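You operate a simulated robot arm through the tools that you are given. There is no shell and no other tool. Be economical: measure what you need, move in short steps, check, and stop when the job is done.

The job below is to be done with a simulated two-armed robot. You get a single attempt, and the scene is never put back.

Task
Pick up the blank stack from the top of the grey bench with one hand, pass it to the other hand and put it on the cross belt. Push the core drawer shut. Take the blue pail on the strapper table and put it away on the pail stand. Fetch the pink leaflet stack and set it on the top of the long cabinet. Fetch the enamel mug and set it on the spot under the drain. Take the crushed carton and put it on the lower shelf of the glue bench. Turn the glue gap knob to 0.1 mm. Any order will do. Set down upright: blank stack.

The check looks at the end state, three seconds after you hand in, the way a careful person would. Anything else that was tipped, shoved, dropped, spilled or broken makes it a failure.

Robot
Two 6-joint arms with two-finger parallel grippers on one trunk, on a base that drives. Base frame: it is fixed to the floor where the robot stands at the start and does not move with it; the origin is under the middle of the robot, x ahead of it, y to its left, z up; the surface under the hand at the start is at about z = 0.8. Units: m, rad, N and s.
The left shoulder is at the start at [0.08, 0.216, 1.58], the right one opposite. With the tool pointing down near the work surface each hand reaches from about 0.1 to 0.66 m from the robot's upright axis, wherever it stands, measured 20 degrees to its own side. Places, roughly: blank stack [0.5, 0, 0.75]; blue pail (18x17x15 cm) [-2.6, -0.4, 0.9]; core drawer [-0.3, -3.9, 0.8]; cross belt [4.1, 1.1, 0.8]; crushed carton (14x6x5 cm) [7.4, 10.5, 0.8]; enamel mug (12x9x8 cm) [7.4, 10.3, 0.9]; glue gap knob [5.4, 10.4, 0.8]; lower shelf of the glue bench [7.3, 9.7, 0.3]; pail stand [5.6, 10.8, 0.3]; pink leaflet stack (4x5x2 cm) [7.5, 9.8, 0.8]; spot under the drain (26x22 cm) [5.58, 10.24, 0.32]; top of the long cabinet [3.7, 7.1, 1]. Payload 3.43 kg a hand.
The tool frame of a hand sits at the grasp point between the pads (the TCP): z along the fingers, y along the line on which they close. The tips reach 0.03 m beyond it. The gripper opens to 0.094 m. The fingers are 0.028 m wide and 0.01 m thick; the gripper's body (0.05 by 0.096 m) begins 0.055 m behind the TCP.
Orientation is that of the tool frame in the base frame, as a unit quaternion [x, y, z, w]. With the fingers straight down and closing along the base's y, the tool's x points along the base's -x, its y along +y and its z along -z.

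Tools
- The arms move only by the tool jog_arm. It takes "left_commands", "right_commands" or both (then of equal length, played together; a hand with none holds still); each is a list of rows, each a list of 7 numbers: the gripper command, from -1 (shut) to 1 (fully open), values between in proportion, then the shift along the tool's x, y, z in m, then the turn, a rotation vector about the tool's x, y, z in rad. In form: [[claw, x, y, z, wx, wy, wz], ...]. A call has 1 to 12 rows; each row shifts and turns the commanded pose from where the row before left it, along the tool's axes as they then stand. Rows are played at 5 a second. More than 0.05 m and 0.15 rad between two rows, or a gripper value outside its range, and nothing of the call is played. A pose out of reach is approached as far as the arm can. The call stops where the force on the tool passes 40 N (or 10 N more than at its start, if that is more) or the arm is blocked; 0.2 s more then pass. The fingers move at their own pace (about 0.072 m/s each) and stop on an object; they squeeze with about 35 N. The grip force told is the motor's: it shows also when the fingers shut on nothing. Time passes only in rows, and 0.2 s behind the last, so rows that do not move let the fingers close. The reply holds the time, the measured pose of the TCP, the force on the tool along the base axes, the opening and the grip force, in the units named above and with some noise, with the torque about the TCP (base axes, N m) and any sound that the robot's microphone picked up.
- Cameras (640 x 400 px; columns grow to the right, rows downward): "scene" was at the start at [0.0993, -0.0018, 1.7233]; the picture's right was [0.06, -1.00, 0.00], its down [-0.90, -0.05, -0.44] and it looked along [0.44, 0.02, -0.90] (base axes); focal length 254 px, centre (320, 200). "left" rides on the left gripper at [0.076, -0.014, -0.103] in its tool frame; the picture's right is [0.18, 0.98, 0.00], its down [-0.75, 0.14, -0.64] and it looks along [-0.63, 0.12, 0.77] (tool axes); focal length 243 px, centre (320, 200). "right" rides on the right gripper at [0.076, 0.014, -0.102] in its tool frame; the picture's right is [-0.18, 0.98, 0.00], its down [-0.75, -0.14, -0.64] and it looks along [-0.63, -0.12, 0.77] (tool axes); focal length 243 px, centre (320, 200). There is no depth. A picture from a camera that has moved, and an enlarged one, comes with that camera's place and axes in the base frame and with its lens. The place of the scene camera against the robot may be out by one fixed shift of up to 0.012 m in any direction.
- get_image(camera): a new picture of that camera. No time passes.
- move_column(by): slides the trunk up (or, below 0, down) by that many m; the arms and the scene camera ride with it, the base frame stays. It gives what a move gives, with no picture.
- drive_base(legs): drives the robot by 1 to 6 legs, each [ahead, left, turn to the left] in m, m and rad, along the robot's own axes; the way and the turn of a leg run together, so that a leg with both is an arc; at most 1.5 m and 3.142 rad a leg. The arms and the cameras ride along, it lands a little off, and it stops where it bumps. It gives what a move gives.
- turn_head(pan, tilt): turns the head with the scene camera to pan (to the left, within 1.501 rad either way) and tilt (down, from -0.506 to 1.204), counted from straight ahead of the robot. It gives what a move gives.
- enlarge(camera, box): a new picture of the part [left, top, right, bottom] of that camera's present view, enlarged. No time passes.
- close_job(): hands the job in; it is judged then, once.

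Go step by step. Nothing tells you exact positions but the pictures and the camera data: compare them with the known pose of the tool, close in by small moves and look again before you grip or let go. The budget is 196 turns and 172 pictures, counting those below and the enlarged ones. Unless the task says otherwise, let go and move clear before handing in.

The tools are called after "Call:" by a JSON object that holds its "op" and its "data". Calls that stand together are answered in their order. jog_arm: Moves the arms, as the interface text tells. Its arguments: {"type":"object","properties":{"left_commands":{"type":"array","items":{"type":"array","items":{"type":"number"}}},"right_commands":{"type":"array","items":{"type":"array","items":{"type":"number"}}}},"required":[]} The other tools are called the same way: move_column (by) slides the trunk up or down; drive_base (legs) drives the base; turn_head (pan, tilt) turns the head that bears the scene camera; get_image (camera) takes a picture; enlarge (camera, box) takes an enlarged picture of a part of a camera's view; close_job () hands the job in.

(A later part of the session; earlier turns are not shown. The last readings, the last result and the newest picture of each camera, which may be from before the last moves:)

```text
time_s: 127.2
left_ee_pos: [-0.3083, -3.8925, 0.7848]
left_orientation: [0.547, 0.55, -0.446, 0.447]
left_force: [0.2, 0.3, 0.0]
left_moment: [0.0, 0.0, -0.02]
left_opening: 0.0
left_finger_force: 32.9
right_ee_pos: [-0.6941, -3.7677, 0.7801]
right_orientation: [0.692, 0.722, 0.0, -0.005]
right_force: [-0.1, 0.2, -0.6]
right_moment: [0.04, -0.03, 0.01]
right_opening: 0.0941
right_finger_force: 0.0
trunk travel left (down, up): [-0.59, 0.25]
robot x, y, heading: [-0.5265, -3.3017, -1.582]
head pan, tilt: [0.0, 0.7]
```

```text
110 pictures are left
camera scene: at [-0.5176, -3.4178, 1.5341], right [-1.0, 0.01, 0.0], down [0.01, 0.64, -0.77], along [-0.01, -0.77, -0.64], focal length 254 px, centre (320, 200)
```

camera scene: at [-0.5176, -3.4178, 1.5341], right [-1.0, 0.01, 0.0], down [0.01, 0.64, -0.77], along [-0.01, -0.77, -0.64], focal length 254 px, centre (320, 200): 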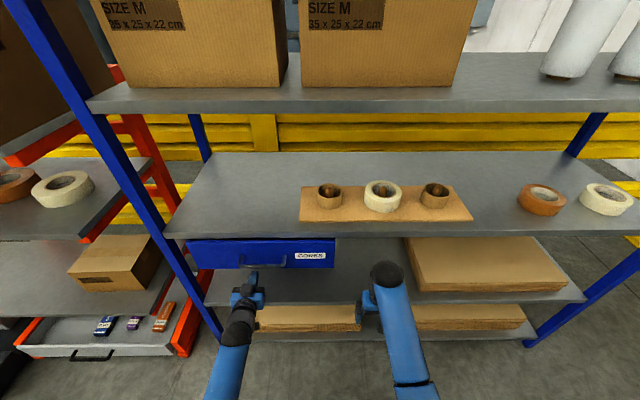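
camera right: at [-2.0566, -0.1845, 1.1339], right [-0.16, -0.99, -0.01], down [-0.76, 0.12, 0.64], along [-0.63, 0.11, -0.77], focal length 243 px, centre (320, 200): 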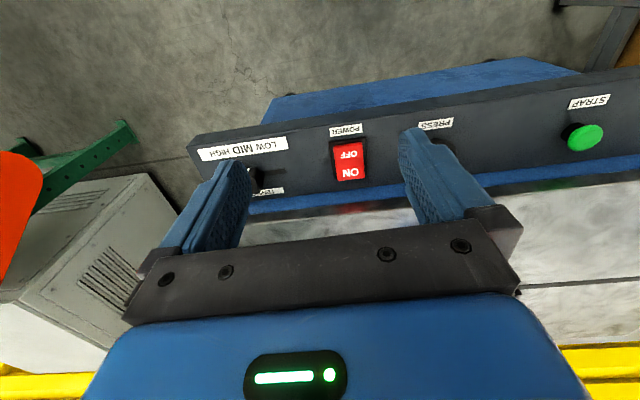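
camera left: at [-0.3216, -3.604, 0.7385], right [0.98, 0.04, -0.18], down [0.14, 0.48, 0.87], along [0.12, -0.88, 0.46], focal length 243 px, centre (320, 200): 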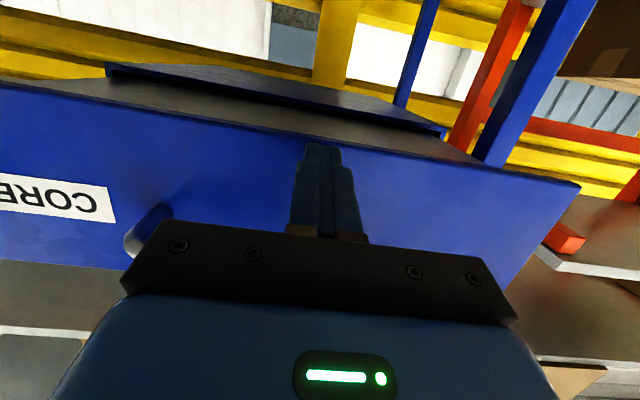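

The drawer is moving in. I'll keep pushing until it stops.

Call:
{"op": "jog_arm", "data": {"left_commands": [[-1, -0.0051, 0, 0.0295, 0, 0, 0], [-1, -0.0034, 0, 0.0197, 0, 0, 0], [-1, -0.0034, 0, 0.0197, 0, 0, 0], [-1, -0.0034, 0, 0.0197, 0, 0, 0], [-1, -0.0034, 0, 0.0197, 0, 0, 0]]}}

Call:
{"op": "get_image", "data": {"camera": "scene"}}

```text
time_s: 127.6
left_ee_pos: [-0.3087, -3.9176, 0.7853]
left_orientation: [0.546, 0.549, -0.448, 0.447]
left_force: [-1.1, 6.2, 3.6]
left_moment: [-0.4, -0.05, -0.15]
left_opening: 0.0
left_finger_force: 33.3
right_ee_pos: [-0.6939, -3.7662, 0.7795]
right_orientation: [0.691, 0.723, 0.0, -0.004]
right_force: [0.1, -0.1, -1.2]
right_moment: [0.02, -0.04, 0.0]
right_opening: 0.0941
right_finger_force: 0.1
trunk travel left (down, up): [-0.59, 0.25]
robot x, y, heading: [-0.5208, -3.2967, -1.577]
head pan, tilt: [0.0, 0.7]
stopped in row 2 (left hand): the force on the tool passed its limit at 91 N (the readings are from after the stop); the commanded pose is now the measured one
```

```text
109 pictures are left
camera scene: at [-0.5178, -3.415, 1.5343], right [-1.0, 0.01, 0.0], down [0.0, 0.64, -0.77], along [-0.01, -0.77, -0.64], focal length 254 px, centre (320, 200)
```

scene: 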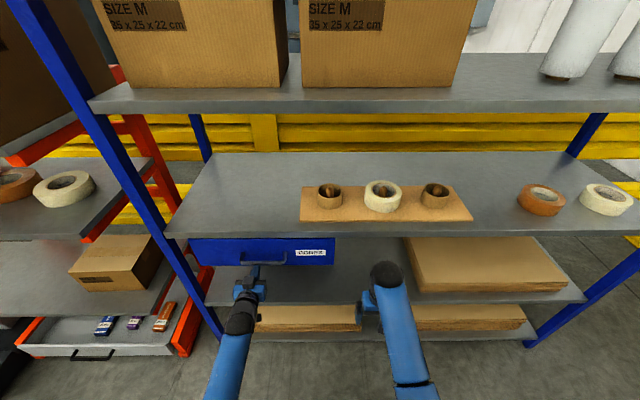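

It hit its hard stop (91 N), so it should be shut. I'll retract and check.

Call:
{"op": "jog_arm", "data": {"left_commands": [[-1, 0, 0, -0.04, 0, 0, 0], [-1, 0, 0, -0.05, 0, 0, 0], [-1, 0, 0, -0.05, 0, 0, 0], [-1, 0, 0, -0.04, 0, 0, 0]]}}

Call:
{"op": "get_image", "data": {"camera": "left"}}

Call:
{"op": "enlarge", "data": {"camera": "scene", "box": [140, 180, 400, 350]}}

```text
time_s: 128.6
left_ee_pos: [-0.3084, -3.7435, 0.8198]
left_orientation: [0.546, 0.549, -0.447, 0.448]
left_force: [0.4, 1.0, -0.1]
left_moment: [0.0, 0.0, 0.0]
left_opening: 0.0002
left_finger_force: 33.4
right_ee_pos: [-0.6928, -3.768, 0.7804]
right_orientation: [0.692, 0.722, 0.0, -0.005]
right_force: [0.1, 0.8, 0.1]
right_moment: [0.0, -0.03, -0.02]
right_opening: 0.0938
right_finger_force: 0.1
trunk travel left (down, up): [-0.59, 0.25]
robot x, y, heading: [-0.5256, -3.2963, -1.58]
head pan, tilt: [0.0, 0.7]
```

```text
108 pictures are left
camera left: at [-0.3222, -3.6275, 0.7666], right [0.98, 0.04, -0.18], down [0.14, 0.48, 0.87], along [0.12, -0.88, 0.47], focal length 243 px, centre (320, 200)
```

left: 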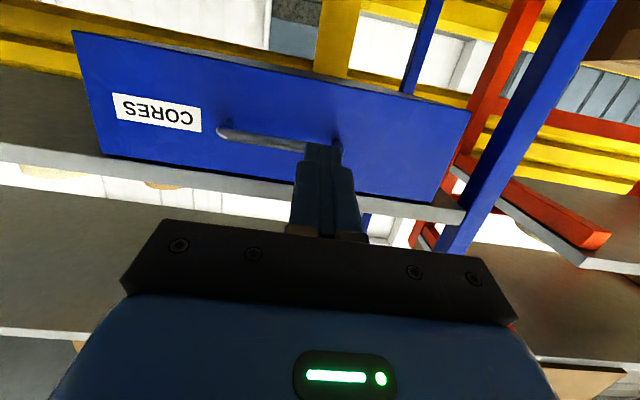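

```text
2.35 times, centred on (270, 265) of scene
camera zoom: at [-0.5176, -3.4163, 1.5342], right [-1.0, 0.01, 0.0], down [0.0, 0.64, -0.77], along [-0.01, -0.77, -0.64], focal length 598 px, centre (438, 47)
```

zoom: 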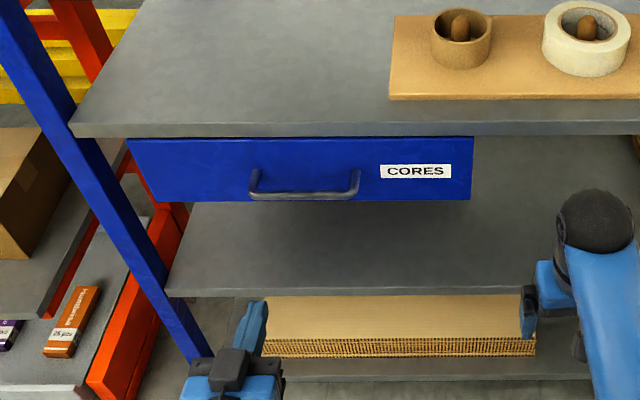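

The drawer is flush and shut. I'll back out, raise the trunk, straighten the left hand, and tuck the right hand back for the strapper table.

Call:
{"op": "drive_base", "data": {"legs": [[-0.6, 0, 0]]}}

Call:
{"op": "move_column", "data": {"by": 0.25}}

Call:
{"op": "jog_arm", "data": {"left_commands": [[1, 0, 0, 0, 0, 0.14, 0], [1, 0, 0, 0, 0, 0.14, 0], [1, 0, 0, 0, 0, 0.14, 0], [1, 0, 0, 0, 0, 0.14, 0], [1, 0, 0, 0, 0, 0.14, 0], [1, 0, 0, 0, 0, 0.14, 0], [1, 0, 0, 0, 0, 0.14, 0], [1, 0, 0, 0, 0, 0.14, 0], [1, 0, 0, 0, 0, 0.14, 0], [1, 0, 0, 0, 0, 0.14, 0]], "right_commands": [[1, 0.03, 0, 0, 0, 0, 0], [1, 0.03, 0, 0, 0, 0, 0], [1, 0.03, 0, 0, 0, 0, 0], [1, 0.03, 0, 0, 0, 0, 0], [1, 0.03, 0, 0, 0, 0, 0], [1, 0, 0, 0, 0, 0, 0], [1, 0, 0, 0, 0, 0, 0], [1, 0, 0, 0, 0, 0, 0], [1, 0, 0, 0, 0, 0, 0], [1, 0, 0, 0, 0, 0, 0]]}}

Call:
{"op": "drive_base", "data": {"legs": [[-1.3, -0.3, 0], [-1.05, -0.35, 0], [0, 0, -1.56]]}}

Call:
{"op": "get_image", "data": {"camera": "scene"}}

```text
time_s: 132.1
left_ee_pos: [-0.3023, -3.1372, 0.8185]
left_orientation: [0.545, 0.552, -0.445, 0.448]
left_force: [0.3, 0.2, -0.6]
left_moment: [-0.02, 0.02, 0.0]
left_opening: 0.0
left_finger_force: 33.2
right_ee_pos: [-0.6874, -3.1659, 0.7796]
right_orientation: [0.688, 0.726, 0.0, -0.005]
right_force: [-0.4, -0.8, -0.5]
right_moment: [0.0, -0.01, 0.0]
right_opening: 0.0938
right_finger_force: 0.0
trunk travel left (down, up): [-0.59, 0.25]
robot x, y, heading: [-0.5188, -2.6898, -1.57]
head pan, tilt: [0.0, 0.7]
```

```text
time_s: 134.6
left_ee_pos: [-0.3019, -3.1363, 1.0688]
left_orientation: [0.545, 0.551, -0.446, 0.448]
left_force: [0.3, -0.5, -0.3]
left_moment: [-0.01, 0.0, -0.01]
left_opening: 0.0
left_finger_force: 32.8
right_ee_pos: [-0.6868, -3.1633, 1.0302]
right_orientation: [0.689, 0.725, 0.0, -0.005]
right_force: [-0.4, -0.4, -0.2]
right_moment: [-0.04, -0.04, -0.02]
right_opening: 0.0942
right_finger_force: 0.1
trunk travel left (down, up): [-0.84, 0.0]
robot x, y, heading: [-0.5239, -2.6938, -1.568]
head pan, tilt: [0.0, 0.7]
```

```text
time_s: 136.8
left_ee_pos: [-0.3016, -3.1436, 1.0383]
left_orientation: [0.703, 0.711, 0.01, -0.011]
left_force: [0.1, 0.8, 0.0]
left_moment: [-0.02, -0.01, 0.01]
left_opening: 0.0942
left_finger_force: 0.0
left hand out of reach, approached as far as the arm can: row 10
right_ee_pos: [-0.697, -3.0158, 1.0317]
right_orientation: [0.689, 0.725, 0.001, -0.006]
right_force: [0.2, -0.4, -1.2]
right_moment: [0.0, 0.03, 0.02]
right_opening: 0.0939
right_finger_force: 0.1
trunk travel left (down, up): [-0.84, 0.0]
robot x, y, heading: [-0.521, -2.6923, -1.572]
head pan, tilt: [0.0, 0.7]
```

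```text
time_s: 152.8
left_ee_pos: [-1.5863, -0.4991, 1.0393]
left_orientation: [1.0, -0.014, 0.014, -0.001]
left_force: [0.0, -0.5, -0.9]
left_moment: [0.01, 0.0, 0.01]
left_opening: 0.0939
left_finger_force: 0.1
right_ee_pos: [-1.4415, -0.1098, 1.0312]
right_orientation: [1.0, 0.008, 0.004, -0.003]
right_force: [-0.6, 0.1, -0.9]
right_moment: [0.0, -0.02, 0.02]
right_opening: 0.0942
right_finger_force: 0.0
trunk travel left (down, up): [-0.84, 0.0]
robot x, y, heading: [-1.1265, -0.2954, 3.108]
head pan, tilt: [0.0, 0.7]
```

```text
106 pictures are left
camera scene: at [-1.2341, -0.2981, 1.7841], right [0.04, 1.0, 0.0], down [0.64, -0.02, -0.76], along [-0.76, 0.03, -0.64], focal length 254 px, centre (320, 200)
```

scene: 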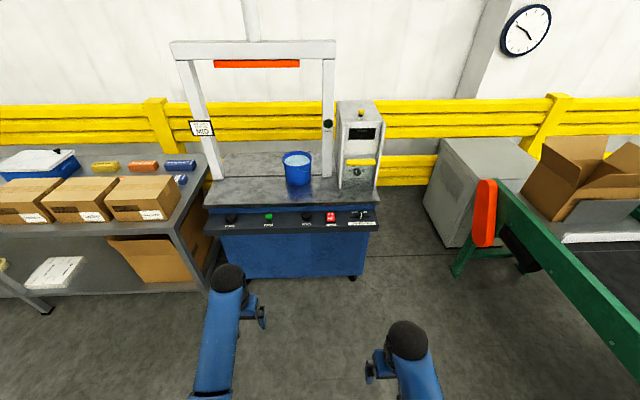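

The pail's rim centre is near [-2.586, -0.388], rim z about 0.985, and it stands right in the arch. I'll drive in with the left hand heading for the pail's left rim.

Call:
{"op": "drive_base", "data": {"legs": [[0.78, 0.0, 0.033]]}}

Call:
{"op": "get_image", "data": {"camera": "scene"}}

Call:
{"op": "get_image", "data": {"camera": "left"}}

```text
time_s: 157.0
left_ee_pos: [-2.3726, -0.4834, 1.0388]
left_orientation: [1.0, -0.006, 0.014, -0.001]
left_force: [0.3, 0.2, 1.1]
left_moment: [-0.02, 0.02, 0.01]
left_opening: 0.0937
left_finger_force: 0.1
right_ee_pos: [-2.2349, -0.0935, 1.0322]
right_orientation: [1.0, 0.016, 0.003, -0.004]
right_force: [-0.3, 0.2, 0.8]
right_moment: [-0.01, 0.01, 0.01]
right_opening: 0.0941
right_finger_force: 0.0
trunk travel left (down, up): [-0.84, 0.0]
robot x, y, heading: [-1.9138, -0.2729, 3.121]
head pan, tilt: [0.0, 0.7]
```

```text
105 pictures are left
camera scene: at [-2.0235, -0.2778, 1.7843], right [0.02, 1.0, 0.0], down [0.64, -0.01, -0.77], along [-0.77, 0.01, -0.64], focal length 254 px, centre (320, 200)
```

scene: 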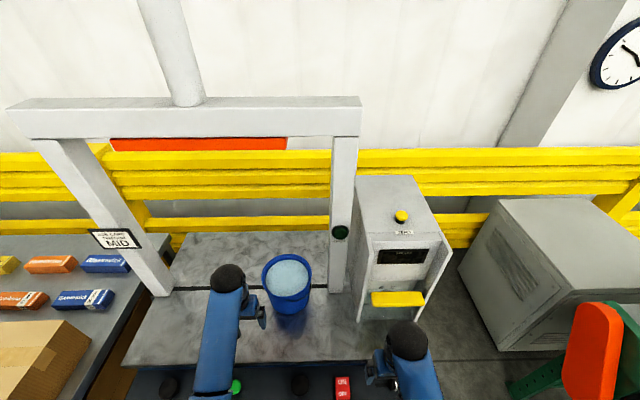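

```text
104 pictures are left
camera left: at [-2.2974, -0.4702, 1.1449], right [0.17, -0.98, 0.0], down [-0.77, -0.13, 0.62], along [-0.61, -0.11, -0.78], focal length 243 px, centre (320, 200)
```

left: 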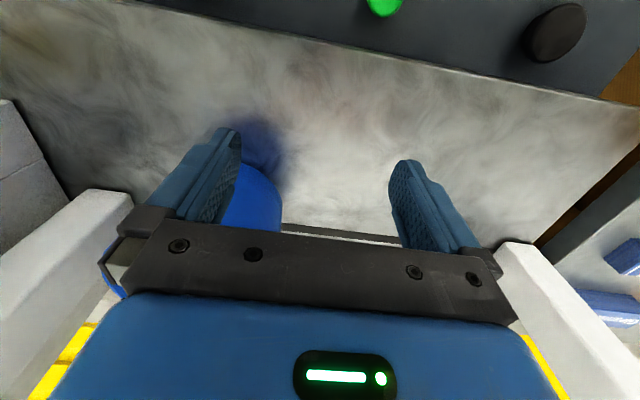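

I'll carry the left hand over the left rim, straddling the wall, and check the view from above.

Call:
{"op": "jog_arm", "data": {"left_commands": [[1, -0.03, -0.003, -0.015, 0, 0, 0], [1, -0.04, 0, -0.005, 0, 0, 0], [1, -0.04, 0, 0, 0, 0, 0], [1, -0.04, 0, 0, 0, 0, 0], [1, -0.04, 0, 0, 0, 0, 0], [1, 0, 0, 0, 0, 0, 0]]}}

Call:
{"op": "get_image", "data": {"camera": "left"}}

Call:
{"op": "enlarge", "data": {"camera": "scene", "box": [200, 220, 360, 340]}}

```text
time_s: 158.4
left_ee_pos: [-2.5663, -0.4788, 1.0499]
left_orientation: [1.0, -0.006, 0.013, -0.001]
left_force: [-0.1, 0.6, -0.3]
left_moment: [-0.01, -0.01, -0.04]
left_opening: 0.0938
left_finger_force: 0.1
left hand out of reach, approached as far as the arm can: row 1
right_ee_pos: [-2.2355, -0.0932, 1.0328]
right_orientation: [1.0, 0.016, 0.004, -0.004]
right_force: [-0.5, 0.2, -0.3]
right_moment: [0.01, 0.0, -0.03]
right_opening: 0.0938
right_finger_force: 0.1
trunk travel left (down, up): [-0.84, 0.0]
robot x, y, heading: [-1.9142, -0.2762, 3.12]
head pan, tilt: [0.0, 0.7]
```

```text
103 pictures are left
camera left: at [-2.4915, -0.4645, 1.1555], right [0.17, -0.98, 0.0], down [-0.77, -0.13, 0.62], along [-0.61, -0.11, -0.78], focal length 243 px, centre (320, 200)
```

left: 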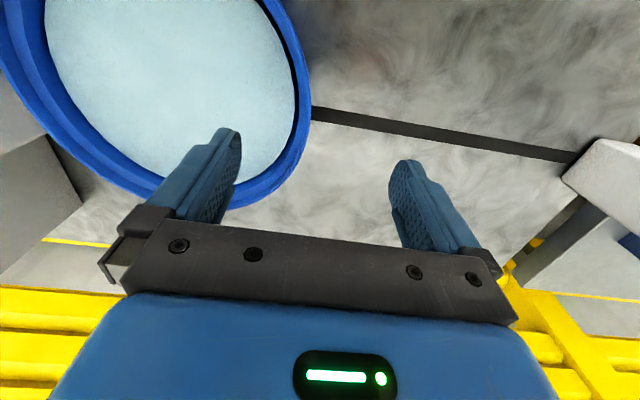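

```text
3.33 times, centred on (280, 280) of scene
camera zoom: at [-2.0254, -0.2778, 1.7841], right [0.02, 1.0, 0.0], down [0.64, -0.01, -0.76], along [-0.76, 0.01, -0.64], focal length 847 px, centre (453, -67)
```

zoom: 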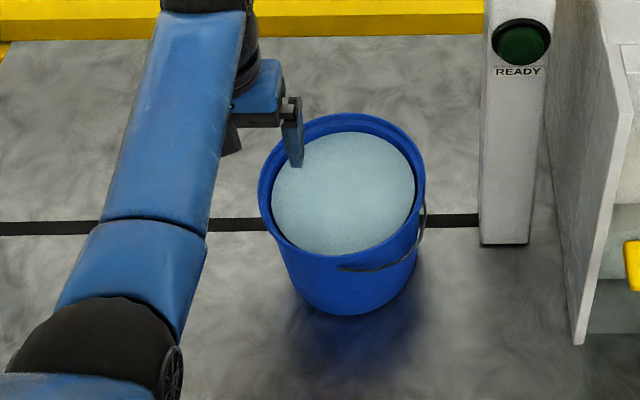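

The left hand is about 1.2 cm outside the wall and 1.5 cm too far in. I'll correct that and lower it over the rim.

Call:
{"op": "jog_arm", "data": {"left_commands": [[1, 0.014, -0.012, 0, 0, 0, 0], [1, 0, 0, 0.025, 0, 0, 0], [1, 0, 0, 0.02, 0, 0, 0], [1, 0, 0, 0.02, 0, 0, 0], [1, 0, 0, 0, 0, 0, 0]]}}

Call:
{"op": "get_image", "data": {"camera": "left"}}

Call:
{"op": "enlarge", "data": {"camera": "scene", "box": [200, 220, 360, 340]}}

```text
time_s: 159.6
left_ee_pos: [-2.5503, -0.4688, 0.9854]
left_orientation: [1.0, -0.006, 0.014, 0.0]
left_force: [0.5, 0.8, 0.3]
left_moment: [0.01, 0.0, 0.0]
left_opening: 0.094
left_finger_force: 0.0
right_ee_pos: [-2.2351, -0.0935, 1.0324]
right_orientation: [1.0, 0.015, 0.004, -0.004]
right_force: [0.1, -0.8, -0.6]
right_moment: [0.0, -0.02, 0.0]
right_opening: 0.0941
right_finger_force: 0.1
trunk travel left (down, up): [-0.84, 0.0]
robot x, y, heading: [-1.9193, -0.2728, 3.122]
head pan, tilt: [0.0, 0.7]
```

```text
101 pictures are left
camera left: at [-2.476, -0.4541, 1.091], right [0.17, -0.98, 0.0], down [-0.77, -0.13, 0.62], along [-0.61, -0.11, -0.78], focal length 243 px, centre (320, 200)
```

left: 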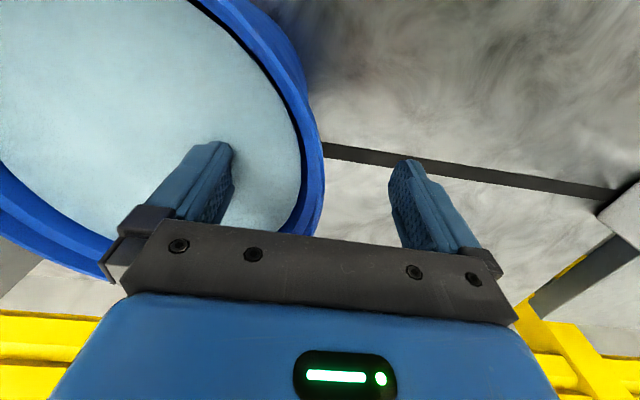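

```text
3.33 times, centred on (280, 280) of scene
camera zoom: at [-2.0256, -0.2776, 1.7841], right [0.02, 1.0, 0.0], down [0.64, -0.01, -0.76], along [-0.76, 0.01, -0.64], focal length 847 px, centre (453, -67)
```

zoom: 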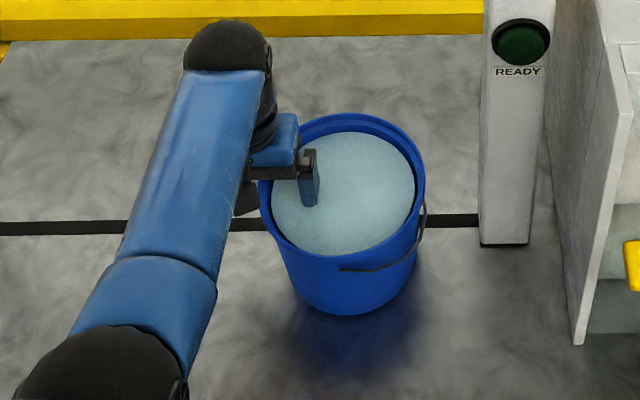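

The fingers straddle the wall cleanly and the inner finger sinks freely into the contents. I'll go 2.5 cm deeper and close.

Call:
{"op": "jog_arm", "data": {"left_commands": [[1, 0, -0.003, 0.015, 0, 0, 0], [1, 0, 0, 0.012, 0, 0, 0], [1, 0, 0, 0, 0, 0, 0], [-1, 0, 0, 0, 0, 0, 0], [-1, 0, 0, 0, 0, 0, 0], [-1, 0, 0, 0, 0, 0, 0], [-1, 0, 0, 0, 0, 0, 0]]}}

Call:
{"op": "jog_arm", "data": {"left_commands": [[-1, 0, 0, -0.01, 0, 0, 0], [-1, 0, 0, 0, 0, 0, 0], [-1, 0, 0, 0, 0, 0, 0]]}}

Call:
{"op": "enlarge", "data": {"camera": "scene", "box": [200, 220, 360, 340]}}

```text
time_s: 161.2
left_ee_pos: [-2.5492, -0.4623, 0.9592]
left_orientation: [1.0, -0.004, 0.015, -0.002]
left_force: [-1.3, 8.8, 4.1]
left_moment: [1.0, -0.8, 0.68]
left_opening: 0.0142
left_finger_force: 34.8
right_ee_pos: [-2.2358, -0.0926, 1.0307]
right_orientation: [1.0, 0.014, 0.005, -0.003]
right_force: [-0.6, -0.4, 1.0]
right_moment: [-0.01, 0.02, 0.0]
right_opening: 0.094
right_finger_force: 0.1
trunk travel left (down, up): [-0.84, 0.0]
robot x, y, heading: [-1.9172, -0.2756, 3.125]
head pan, tilt: [0.0, 0.7]
```

```text
time_s: 162.0
left_ee_pos: [-2.547, -0.4637, 0.9665]
left_orientation: [1.0, -0.005, 0.015, 0.0]
left_force: [-0.3, 6.5, -9.9]
left_moment: [1.03, -0.06, -0.02]
left_opening: 0.012
left_finger_force: 34.7
right_ee_pos: [-2.2375, -0.0927, 1.0324]
right_orientation: [1.0, 0.015, 0.006, -0.003]
right_force: [0.9, -0.6, 0.1]
right_moment: [0.01, -0.01, -0.02]
right_opening: 0.094
right_finger_force: 0.0
trunk travel left (down, up): [-0.84, 0.0]
robot x, y, heading: [-1.9178, -0.2771, 3.121]
head pan, tilt: [0.0, 0.7]
```

```text
3.33 times, centred on (280, 280) of scene
camera zoom: at [-2.028, -0.2769, 1.7839], right [0.02, 1.0, 0.0], down [0.65, -0.01, -0.76], along [-0.76, 0.01, -0.65], focal length 847 px, centre (453, -67)
```

zoom: 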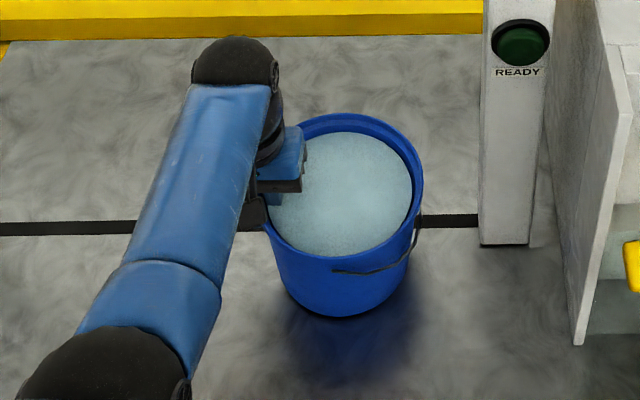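

Lifting from one side would tilt the full pail, and the arch post crowds its right rim. I'll set it flat again and gently slide it 8 cm toward me so the right hand has room.

Call:
{"op": "jog_arm", "data": {"left_commands": [[-1, 0, 0, 0.007, 0, 0, 0], [-1, 0.006, 0, 0, 0, 0, 0], [-1, 0.01, 0, 0, 0, 0, 0], [-1, 0.012, 0, 0, 0, 0, 0], [-1, 0.012, 0, 0, 0, 0, 0], [-1, 0.012, 0, 0, 0, 0, 0], [-1, 0.012, 0, 0, 0, 0, 0], [-1, 0.01, 0, 0, 0, 0, 0], [-1, 0.006, 0, 0, 0, 0, 0], [-1, 0, 0, 0, 0, 0, 0]]}}

Call:
{"op": "get_image", "data": {"camera": "scene"}}

Call:
{"op": "get_image", "data": {"camera": "right"}}

```text
time_s: 164.2
left_ee_pos: [-2.4685, -0.4646, 0.9611]
left_orientation: [1.0, -0.005, 0.015, -0.002]
left_force: [-5.9, -0.1, -6.5]
left_moment: [1.04, 0.76, 0.93]
left_opening: 0.016
left_finger_force: 35.2
right_ee_pos: [-2.2357, -0.0925, 1.0302]
right_orientation: [1.0, 0.015, 0.005, -0.003]
right_force: [0.6, 0.2, -0.2]
right_moment: [0.01, 0.04, 0.02]
right_opening: 0.094
right_finger_force: 0.1
trunk travel left (down, up): [-0.84, 0.0]
robot x, y, heading: [-1.9185, -0.272, 3.125]
head pan, tilt: [0.0, 0.7]
```

```text
98 pictures are left
camera scene: at [-2.0282, -0.2783, 1.7839], right [0.02, 1.0, 0.0], down [0.65, -0.01, -0.76], along [-0.76, 0.02, -0.65], focal length 254 px, centre (320, 200)
```

scene: 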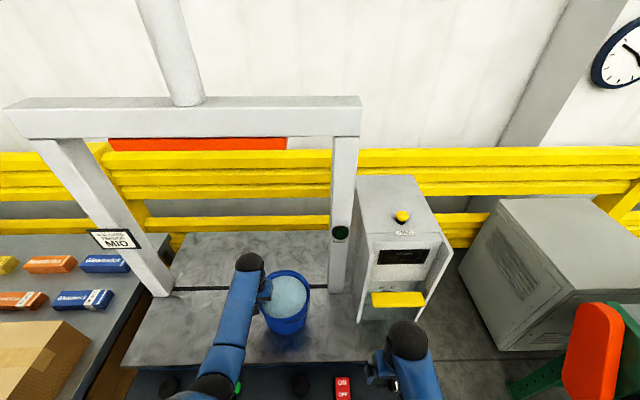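

```text
97 pictures are left
camera right: at [-2.1618, -0.1069, 1.1349], right [-0.15, -0.99, -0.01], down [-0.76, 0.11, 0.64], along [-0.63, 0.1, -0.77], focal length 243 px, centre (320, 200)
```

right: 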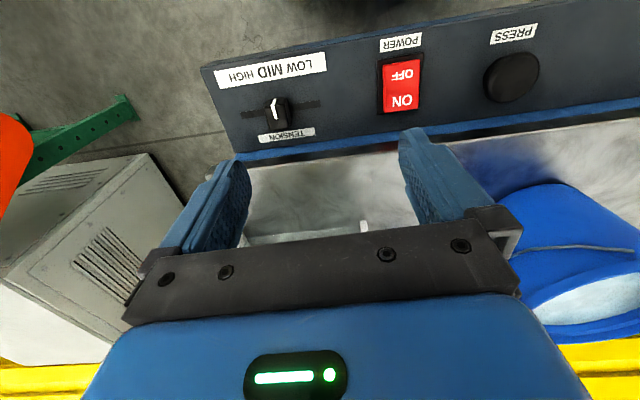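

There's room now. The pail centre is near [-2.482, -0.377]. I'll bring the right hand across first, then forward over the right rim.

Call:
{"op": "jog_arm", "data": {"right_commands": [[1, 0, 0.045, -0.01, 0, 0, 0], [1, 0, 0.045, -0.005, 0, 0, 0], [1, 0, 0.045, 0, 0, 0, 0], [1, 0, 0.045, 0, 0, 0, 0], [1, -0.04, 0.01, 0, 0, 0, 0], [1, -0.04, 0.008, 0, 0, 0, 0], [1, -0.04, 0, 0, 0, 0, 0], [1, -0.04, 0, 0, 0, 0, 0], [1, -0.04, 0, 0, 0, 0, 0], [1, 0, 0, 0, 0, 0, 0]]}}

Call:
{"op": "get_image", "data": {"camera": "right"}}

Call:
{"op": "enlarge", "data": {"camera": "scene", "box": [200, 230, 400, 360]}}

```text
time_s: 166.4
left_ee_pos: [-2.47, -0.4648, 0.9622]
left_orientation: [1.0, -0.006, 0.014, -0.001]
left_force: [-7.5, 0.5, -5.9]
left_moment: [1.05, 0.23, 0.94]
left_opening: 0.016
left_finger_force: 34.4
right_ee_pos: [-2.4304, -0.2969, 1.0337]
right_orientation: [1.0, 0.016, 0.004, -0.004]
right_force: [-0.1, 0.0, 0.1]
right_moment: [0.0, -0.01, 0.01]
right_opening: 0.0941
right_finger_force: 0.0
right hand out of reach, approached as far as the arm can: row 2, 3
trunk travel left (down, up): [-0.84, 0.0]
robot x, y, heading: [-1.9158, -0.2742, 3.122]
head pan, tilt: [0.0, 0.7]
```

```text
96 pictures are left
camera right: at [-2.3558, -0.3108, 1.1375], right [-0.15, -0.99, -0.01], down [-0.76, 0.11, 0.64], along [-0.63, 0.1, -0.77], focal length 243 px, centre (320, 200)
```

right: 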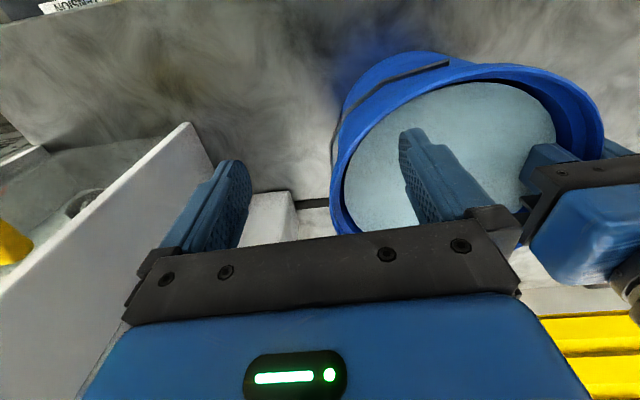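

```text
3.08 times, centred on (300, 295) of scene
camera zoom: at [-2.0282, -0.2784, 1.7839], right [0.02, 1.0, 0.0], down [0.65, -0.01, -0.76], along [-0.76, 0.02, -0.65], focal length 782 px, centre (382, -92)
```

zoom: 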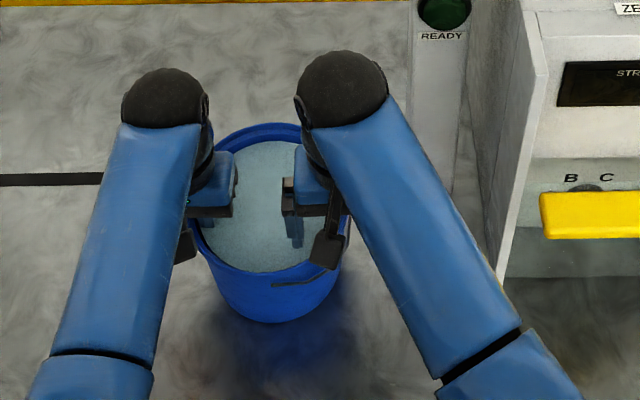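

I'm over the bail-side rim, but 5 cm too near. I'll move forward to the widest point and ease the left hand down a touch so the pail sits flat.

Call:
{"op": "jog_arm", "data": {"right_commands": [[1, -0.027, -0.002, -0.01, 0, 0, 0], [1, -0.026, -0.002, 0, 0, 0, 0], [1, 0, 0, 0, 0, 0, 0]], "left_commands": [[-1, 0, 0, 0.003, 0, 0, 0], [-1, 0, 0, 0.002, 0, 0, 0], [-1, 0, 0, 0, 0, 0, 0]]}}

Call:
{"op": "get_image", "data": {"camera": "right"}}

```text
time_s: 167.2
left_ee_pos: [-2.4683, -0.4659, 0.9587]
left_orientation: [1.0, -0.004, 0.013, -0.001]
left_force: [-10.5, -8.4, 11.5]
left_moment: [1.52, -0.87, 0.8]
left_opening: 0.0164
left_finger_force: 34.8
right_ee_pos: [-2.4853, -0.295, 1.0414]
right_orientation: [1.0, 0.016, 0.005, -0.003]
right_force: [-0.8, 0.3, -0.5]
right_moment: [-0.04, 0.02, -0.01]
right_opening: 0.0939
right_finger_force: 0.1
trunk travel left (down, up): [-0.84, 0.0]
robot x, y, heading: [-1.9196, -0.2781, 3.128]
head pan, tilt: [0.0, 0.7]
```

```text
94 pictures are left
camera right: at [-2.4088, -0.3086, 1.1446], right [-0.15, -0.99, -0.01], down [-0.76, 0.11, 0.64], along [-0.63, 0.1, -0.77], focal length 243 px, centre (320, 200)
```

right: 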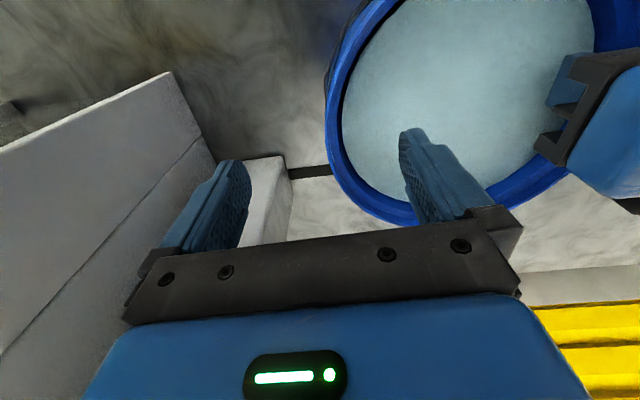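

The right hand is nearly aligned. I'll shift 9 mm inward and 1.5 cm back, then lower over the rim.

Call:
{"op": "jog_arm", "data": {"right_commands": [[1, 0.015, 0.009, 0, 0, 0, 0], [1, 0, 0, 0.03, 0, 0, 0], [1, 0, 0, 0.03, 0, 0, 0], [1, 0, 0, 0, 0, 0, 0]]}}

Call:
{"op": "get_image", "data": {"camera": "right"}}

Call:
{"op": "enlarge", "data": {"camera": "scene", "box": [200, 230, 400, 360]}}

```text
time_s: 168.2
left_ee_pos: [-2.4682, -0.4675, 0.9598]
left_orientation: [1.0, -0.004, 0.013, -0.002]
left_force: [-10.0, -11.0, 16.8]
left_moment: [1.35, 0.33, 0.9]
left_opening: 0.016
left_finger_force: 35.1
right_ee_pos: [-2.4678, -0.3042, 0.9826]
right_orientation: [1.0, 0.016, 0.004, -0.004]
right_force: [-0.7, 0.9, -0.2]
right_moment: [-0.04, -0.02, 0.02]
right_opening: 0.0939
right_finger_force: 0.1
trunk travel left (down, up): [-0.84, 0.0]
robot x, y, heading: [-1.9205, -0.2746, 3.117]
head pan, tilt: [0.0, 0.7]
```

```text
93 pictures are left
camera right: at [-2.3912, -0.3186, 1.0857], right [-0.15, -0.99, -0.01], down [-0.76, 0.11, 0.64], along [-0.63, 0.1, -0.77], focal length 243 px, centre (320, 200)
```

right: 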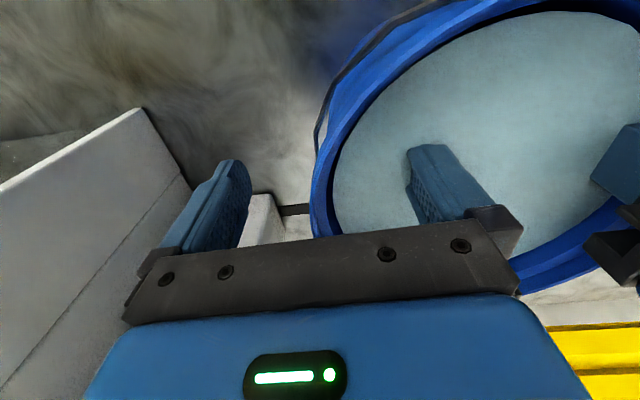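

```text
3.08 times, centred on (300, 295) of scene
camera zoom: at [-2.0254, -0.2803, 1.7842], right [0.02, 1.0, 0.0], down [0.64, -0.01, -0.76], along [-0.76, 0.02, -0.64], focal length 782 px, centre (382, -92)
```

zoom: 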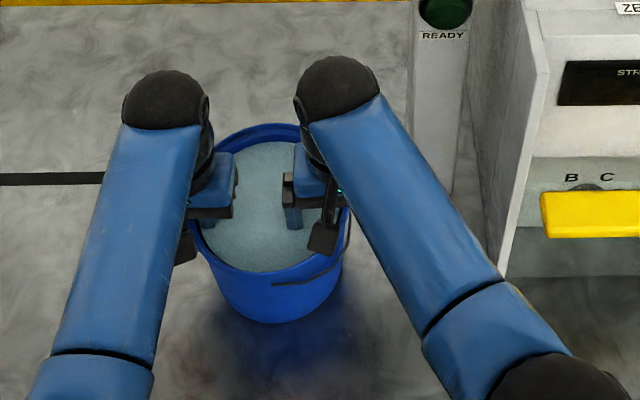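

The wall is centred between the right fingers. I'll go down 2.2 cm and close.

Call:
{"op": "jog_arm", "data": {"right_commands": [[1, 0, 0, 0.012, 0, 0, 0], [1, 0, 0, 0.01, 0, 0, 0], [1, 0, 0, 0, 0, 0, 0], [-1, 0, 0, 0, 0, 0, 0], [-1, 0, 0, 0, 0, 0, 0], [-1, 0, 0, 0, 0, 0, 0], [-1, 0, 0, 0, 0, 0, 0]]}}

```text
time_s: 169.8
left_ee_pos: [-2.4657, -0.4627, 0.9595]
left_orientation: [1.0, -0.006, 0.014, -0.004]
left_force: [-2.7, 13.8, 21.9]
left_moment: [0.96, 0.45, 0.91]
left_opening: 0.0161
left_finger_force: 35.0
right_ee_pos: [-2.4659, -0.3069, 0.9631]
right_orientation: [1.0, 0.016, 0.002, 0.0]
right_force: [-2.0, -28.1, -0.7]
right_moment: [-2.22, 0.22, -1.0]
right_opening: 0.021
right_finger_force: 35.1
trunk travel left (down, up): [-0.84, 0.0]
robot x, y, heading: [-1.9156, -0.2723, 3.128]
head pan, tilt: [0.0, 0.7]
```

Both hands hold. I'll relieve the inward pull by a few millimetres and lift 2 cm together.

Call:
{"op": "jog_arm", "data": {"left_commands": [[-1, 0, -0.002, 0, 0, 0, 0], [-1, 0, 0, -0.007, 0, 0, 0], [-1, 0, 0, -0.01, 0, 0, 0], [-1, 0, 0, -0.01, 0, 0, 0], [-1, 0, 0, 0, 0, 0, 0]], "right_commands": [[-1, 0, 0.004, 0, 0, 0, 0], [-1, 0, 0, -0.007, 0, 0, 0], [-1, 0, 0, -0.01, 0, 0, 0], [-1, 0, 0, -0.01, 0, 0, 0], [-1, 0, 0, 0, 0, 0, 0]]}}

Call:
{"op": "get_image", "data": {"camera": "scene"}}

Call:
{"op": "get_image", "data": {"camera": "right"}}

```text
time_s: 171.0
left_ee_pos: [-2.4714, -0.4643, 0.9824]
left_orientation: [1.0, -0.004, 0.017, -0.001]
left_force: [2.2, -1.0, -19.8]
left_moment: [1.49, -0.7, 0.79]
left_opening: 0.0168
left_finger_force: 35.3
right_ee_pos: [-2.4702, -0.3078, 0.9869]
right_orientation: [1.0, 0.015, 0.005, -0.005]
right_force: [-2.5, -0.3, -6.4]
right_moment: [-2.45, 0.34, -1.12]
right_opening: 0.0199
right_finger_force: 34.8
trunk travel left (down, up): [-0.84, 0.0]
robot x, y, heading: [-1.9172, -0.2743, 3.127]
head pan, tilt: [0.0, 0.7]
```

```text
91 pictures are left
camera scene: at [-2.0304, -0.279, 1.7836], right [0.02, 1.0, 0.0], down [0.65, -0.01, -0.76], along [-0.76, 0.02, -0.65], focal length 254 px, centre (320, 200)
```

scene: 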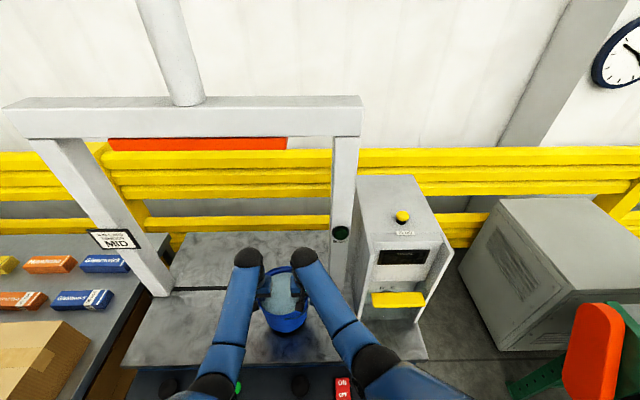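

```text
90 pictures are left
camera right: at [-2.394, -0.3213, 1.0897], right [-0.16, -0.99, -0.01], down [-0.76, 0.11, 0.63], along [-0.63, 0.11, -0.77], focal length 243 px, centre (320, 200)
```

right: 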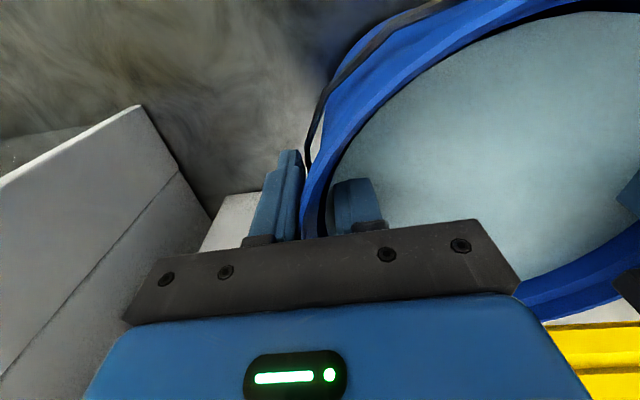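

The pail is up, about 26 N shared between both hands, and level. I'll raise it a bit more and back out slowly.

Call:
{"op": "jog_arm", "data": {"left_commands": [[-1, 0, 0, -0.01, 0, 0, 0], [-1, 0, 0, -0.012, 0, 0, 0], [-1, 0, 0, -0.012, 0, 0, 0], [-1, 0, 0, 0, 0, 0, 0]], "right_commands": [[-1, 0, 0, -0.01, 0, 0, 0], [-1, 0, 0, -0.012, 0, 0, 0], [-1, 0, 0, -0.012, 0, 0, 0], [-1, 0, 0, 0, 0, 0, 0]]}}

Call:
{"op": "drive_base", "data": {"legs": [[-0.35, 0, 0], [-0.35, 0, 0]]}}

Call:
{"op": "turn_head", "data": {"pan": 0, "tilt": 1.0}}

Call:
{"op": "get_image", "data": {"camera": "scene"}}

```text
time_s: 172.0
left_ee_pos: [-2.4727, -0.4633, 1.0159]
left_orientation: [1.0, -0.004, 0.017, -0.001]
left_force: [1.9, -15.5, -18.4]
left_moment: [1.6, -0.92, 0.76]
left_opening: 0.0159
left_finger_force: 35.3
right_ee_pos: [-2.4717, -0.3069, 1.0202]
right_orientation: [1.0, 0.015, 0.006, -0.005]
right_force: [-2.4, 14.4, -8.7]
right_moment: [-2.32, 0.54, -1.12]
right_opening: 0.0211
right_finger_force: 35.3
trunk travel left (down, up): [-0.84, 0.0]
robot x, y, heading: [-1.9168, -0.2743, 3.123]
head pan, tilt: [0.0, 0.7]
```

```text
time_s: 176.1
left_ee_pos: [-1.7801, -0.4764, 1.0168]
left_orientation: [1.0, -0.006, 0.017, 0.0]
left_force: [-0.9, -29.8, -16.3]
left_moment: [1.83, -0.16, 0.87]
left_opening: 0.0159
left_finger_force: 35.1
right_ee_pos: [-1.7787, -0.3214, 1.0198]
right_orientation: [1.0, 0.013, 0.006, -0.004]
right_force: [-0.2, 30.5, -10.4]
right_moment: [-2.22, -0.24, -0.87]
right_opening: 0.0203
right_finger_force: 35.1
trunk travel left (down, up): [-0.84, 0.0]
robot x, y, heading: [-1.2222, -0.289, 3.117]
head pan, tilt: [0.0, 0.7]
```

```text
time_s: 176.9
left_ee_pos: [-1.7779, -0.4774, 1.016]
left_orientation: [1.0, -0.004, 0.018, 0.001]
left_force: [1.9, -2.2, -18.2]
left_moment: [1.49, -0.66, 0.81]
left_opening: 0.0165
left_finger_force: 34.8
right_ee_pos: [-1.7772, -0.3201, 1.0217]
right_orientation: [1.0, 0.012, 0.005, -0.004]
right_force: [-2.3, 2.8, -7.3]
right_moment: [-2.37, 0.35, -1.05]
right_opening: 0.0196
right_finger_force: 34.7
trunk travel left (down, up): [-0.84, 0.0]
robot x, y, heading: [-1.2234, -0.2886, 3.12]
head pan, tilt: [0.0, 1.0]
```

```text
89 pictures are left
camera scene: at [-1.3214, -0.2942, 1.7603], right [0.02, 1.0, 0.0], down [0.84, -0.02, -0.54], along [-0.54, 0.01, -0.84], focal length 254 px, centre (320, 200)
```

scene: 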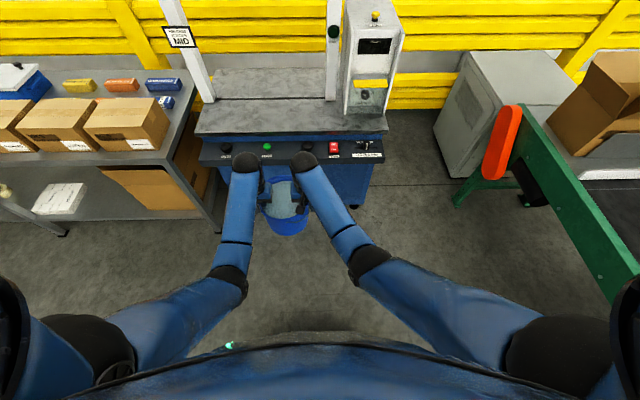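

No spill. Now I turn round and head for the gap between bench and conveyor, checking my position before squeezing through.

Call:
{"op": "drive_base", "data": {"legs": [[0, 0, 1.57], [0, 0, 1.57], [0.75, 0.68, 0]]}}

Call:
{"op": "turn_head", "data": {"pan": 0, "tilt": 0.7}}

Call:
{"op": "get_image", "data": {"camera": "scene"}}

```text
time_s: 189.7
left_ee_pos: [0.1465, 0.5035, 1.0187]
left_orientation: [0.029, 0.999, 0.0, -0.016]
left_force: [-0.7, 1.1, -19.0]
left_moment: [-1.33, 0.42, 0.85]
left_opening: 0.016
left_finger_force: 35.1
right_ee_pos: [0.1377, 0.3467, 1.0218]
right_orientation: [0.012, 1.0, -0.004, -0.005]
right_force: [1.0, -2.6, -8.7]
right_moment: [2.24, -0.09, -1.0]
right_opening: 0.0204
right_finger_force: 35.2
trunk travel left (down, up): [-0.84, 0.0]
robot x, y, heading: [-0.4179, 0.3413, -0.072]
head pan, tilt: [0.0, 1.0]
```

```text
time_s: 190.5
left_ee_pos: [0.1482, 0.5041, 1.0159]
left_orientation: [0.031, 0.999, 0.001, -0.018]
left_force: [-1.2, 1.5, -18.9]
left_moment: [-1.43, 0.67, 0.82]
left_opening: 0.0165
left_finger_force: 34.9
right_ee_pos: [0.1377, 0.3473, 1.022]
right_orientation: [0.012, 1.0, -0.004, -0.005]
right_force: [1.3, -1.7, -8.2]
right_moment: [2.31, -0.35, -1.11]
right_opening: 0.0198
right_finger_force: 35.2
trunk travel left (down, up): [-0.84, 0.0]
robot x, y, heading: [-0.4139, 0.3445, -0.068]
head pan, tilt: [0.0, 0.7]
```

```text
88 pictures are left
camera scene: at [-0.2893, 0.3308, 1.7836], right [-0.07, -1.0, 0.0], down [-0.65, 0.04, -0.76], along [0.76, -0.05, -0.65], focal length 254 px, centre (320, 200)
```

scene: 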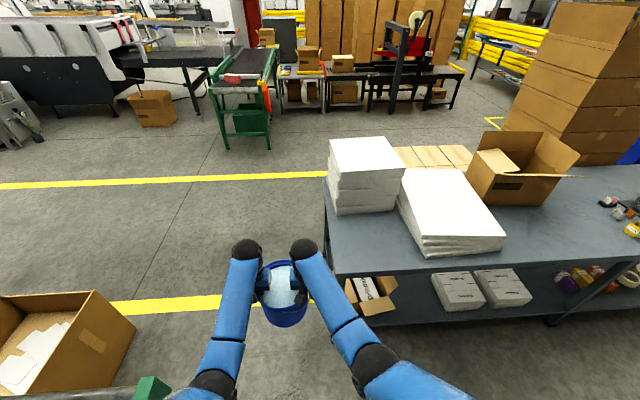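

Position's good. I'll square up, move to the middle of the gap and go through.

Call:
{"op": "drive_base", "data": {"legs": [[0.05, 0, 0.068], [0.3, 0.235, 0], [0.5, 0.0, 0]]}}

```text
time_s: 195.9
left_ee_pos: [0.9764, 0.7827, 1.0184]
left_orientation: [-0.008, 1.0, -0.001, -0.015]
left_force: [-1.8, 3.8, -18.4]
left_moment: [-1.43, 0.16, 0.84]
left_opening: 0.016
left_finger_force: 34.8
right_ee_pos: [0.9772, 0.6249, 1.0216]
right_orientation: [-0.027, 1.0, -0.005, -0.005]
right_force: [0.2, -4.5, -7.7]
right_moment: [2.19, 0.19, -0.97]
right_opening: 0.0202
right_finger_force: 35.0
trunk travel left (down, up): [-0.84, 0.0]
robot x, y, heading: [0.4279, 0.5764, 0.005]
head pan, tilt: [0.0, 0.7]
```

I'm through. Now into the aisle, turn north and look.

Call:
{"op": "drive_base", "data": {"legs": [[1.1, 0.4, 0], [0, 0, 1.565]]}}

Call:
{"op": "turn_head", "data": {"pan": -0.25, "tilt": 0.3}}

Call:
{"op": "get_image", "data": {"camera": "scene"}}

```text
time_s: 205.7
left_ee_pos: [1.3499, 1.5252, 1.0167]
left_orientation: [-0.705, 0.709, -0.012, -0.013]
left_force: [-5.0, -2.2, -18.0]
left_moment: [-0.61, -1.36, 0.81]
left_opening: 0.0159
left_finger_force: 35.2
right_ee_pos: [1.5074, 1.5241, 1.0209]
right_orientation: [0.717, -0.697, 0.006, 0.001]
right_force: [4.8, 2.9, -8.1]
right_moment: [0.31, 2.25, -1.12]
right_opening: 0.0198
right_finger_force: 35.2
trunk travel left (down, up): [-0.84, 0.0]
robot x, y, heading: [1.541, 0.976, 1.55]
head pan, tilt: [0.0, 0.7]
```

```text
time_s: 206.6
left_ee_pos: [1.3492, 1.5239, 1.0172]
left_orientation: [-0.704, 0.71, -0.013, -0.013]
left_force: [-1.3, -2.1, -19.1]
left_moment: [-0.59, -1.53, 0.78]
left_opening: 0.0165
left_finger_force: 35.0
right_ee_pos: [1.5077, 1.5249, 1.0218]
right_orientation: [0.717, -0.697, 0.007, 0.002]
right_force: [1.5, 1.4, -8.3]
right_moment: [0.24, 2.29, -1.06]
right_opening: 0.0192
right_finger_force: 34.5
trunk travel left (down, up): [-0.84, 0.0]
robot x, y, heading: [1.5396, 0.9714, 1.55]
head pan, tilt: [-0.25, 0.3]
```

```text
87 pictures are left
camera scene: at [1.5703, 1.0903, 1.8197], right [0.96, -0.26, 0.0], down [-0.08, -0.29, -0.95], along [0.25, 0.92, -0.3], focal length 254 px, centre (320, 200)
```

scene: 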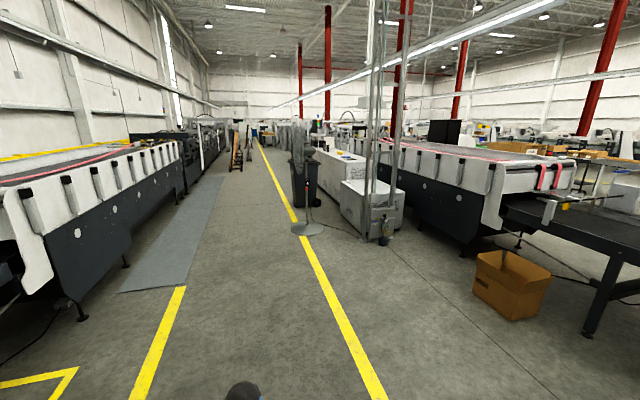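

The aisle north is clear. The long cabinet appears to be the white one on the right beyond the fan. I'll drive up the aisle along x 1.55.

Call:
{"op": "drive_base", "data": {"legs": [[1.4, 0, 0.02], [1.4, 0, 0], [1.4, 0, 0], [1.4, 0, 0], [1.2, 0, 0]]}}

Call:
{"op": "turn_head", "data": {"pan": -0.8, "tilt": 0.3}}

Call:
{"op": "get_image", "data": {"camera": "scene"}}

```text
time_s: 238.8
left_ee_pos: [1.2765, 8.2845, 1.0184]
left_orientation: [0.709, -0.705, 0.012, 0.012]
left_force: [-15.9, -2.0, -17.7]
left_moment: [-0.35, -1.54, 0.86]
left_opening: 0.0157
left_finger_force: 34.5
right_ee_pos: [1.435, 8.2864, 1.0213]
right_orientation: [0.721, -0.693, 0.007, 0.001]
right_force: [16.9, 0.0, -9.4]
right_moment: [0.05, 2.13, -1.01]
right_opening: 0.0187
right_finger_force: 34.8
trunk travel left (down, up): [-0.84, 0.0]
robot x, y, heading: [1.4722, 7.7345, 1.56]
head pan, tilt: [-0.25, 0.3]
```

```text
time_s: 239.8
left_ee_pos: [1.2771, 8.2857, 1.0153]
left_orientation: [0.708, -0.706, 0.013, 0.013]
left_force: [-0.5, -0.6, -16.1]
left_moment: [-0.6, -1.44, 0.83]
left_opening: 0.0161
left_finger_force: 34.6
right_ee_pos: [1.4348, 8.2854, 1.0215]
right_orientation: [0.721, -0.693, 0.007, 0.0]
right_force: [0.2, 1.6, -10.3]
right_moment: [0.28, 1.92, -1.02]
right_opening: 0.0188
right_finger_force: 34.9
trunk travel left (down, up): [-0.84, 0.0]
robot x, y, heading: [1.4713, 7.7348, 1.563]
head pan, tilt: [-0.799, 0.3]
```

```text
86 pictures are left
camera scene: at [1.5467, 7.8286, 1.8199], right [0.69, -0.72, 0.0], down [-0.21, -0.21, -0.95], along [0.69, 0.66, -0.3], focal length 254 px, centre (320, 200)
```

scene: 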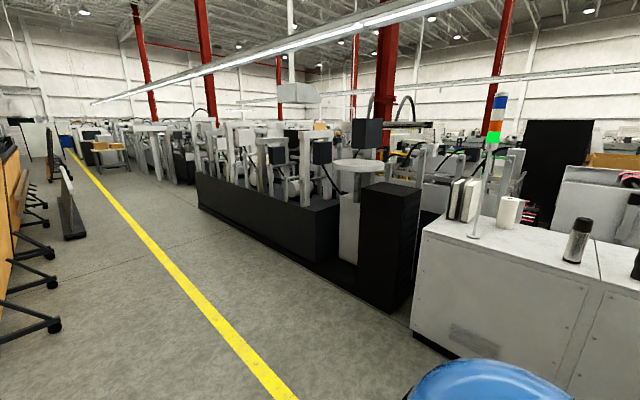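

The long cabinet is to my right, and the glue station is behind this machine line. I need a way round, so I'll look ahead and right.

Call:
{"op": "turn_head", "data": {"pan": -1.4, "tilt": 0.2}}

Call:
{"op": "get_image", "data": {"camera": "scene"}}

Call:
{"op": "turn_head", "data": {"pan": -0.4, "tilt": 0.1}}

Call:
{"op": "get_image", "data": {"camera": "scene"}}

```text
time_s: 240.8
left_ee_pos: [1.2763, 8.2858, 1.0164]
left_orientation: [0.709, -0.705, 0.013, 0.012]
left_force: [-1.6, -1.1, -16.6]
left_moment: [-0.83, -1.38, 0.75]
left_opening: 0.0158
left_finger_force: 35.1
right_ee_pos: [1.4342, 8.2868, 1.0211]
right_orientation: [0.721, -0.693, 0.007, 0.001]
right_force: [1.8, 2.2, -10.5]
right_moment: [0.53, 1.95, -1.1]
right_opening: 0.0188
right_finger_force: 35.0
trunk travel left (down, up): [-0.84, 0.0]
robot x, y, heading: [1.4708, 7.7341, 1.569]
head pan, tilt: [-1.4, 0.201]
```

```text
85 pictures are left
camera scene: at [1.5713, 7.7786, 1.8293], right [0.16, -0.99, 0.0], down [-0.2, -0.04, -0.98], along [0.97, 0.16, -0.2], focal length 254 px, centre (320, 200)
```

scene: 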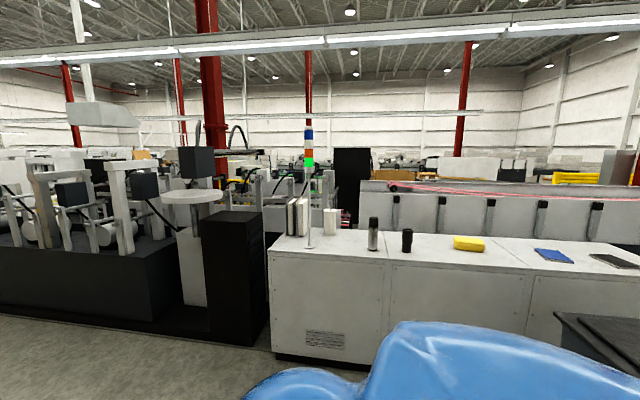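

```text
time_s: 242.1
left_ee_pos: [1.2768, 8.2857, 1.016]
left_orientation: [0.709, -0.705, 0.012, 0.013]
left_force: [-1.7, -2.1, -18.2]
left_moment: [-0.52, -1.35, 0.79]
left_opening: 0.0156
left_finger_force: 34.7
right_ee_pos: [1.4346, 8.2856, 1.0203]
right_orientation: [0.721, -0.693, 0.007, 0.001]
right_force: [3.2, 2.1, -8.3]
right_moment: [0.25, 2.04, -1.09]
right_opening: 0.0185
right_finger_force: 35.3
trunk travel left (down, up): [-0.84, 0.0]
robot x, y, heading: [1.4761, 7.7348, 1.562]
head pan, tilt: [-0.4, 0.099]
```

```text
84 pictures are left
camera scene: at [1.5157, 7.848, 1.8385], right [0.92, -0.4, 0.0], down [-0.04, -0.09, -0.99], along [0.39, 0.91, -0.1], focal length 254 px, centre (320, 200)
```

scene: 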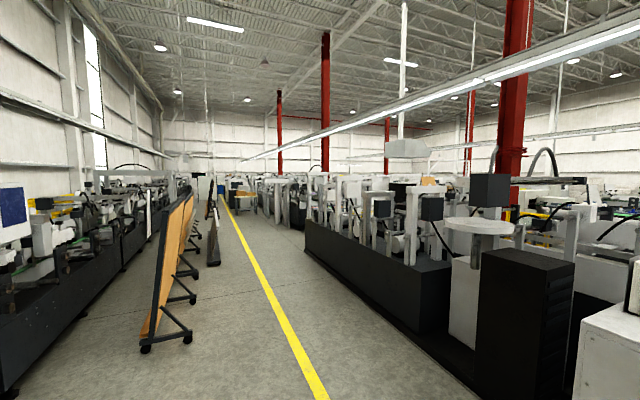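

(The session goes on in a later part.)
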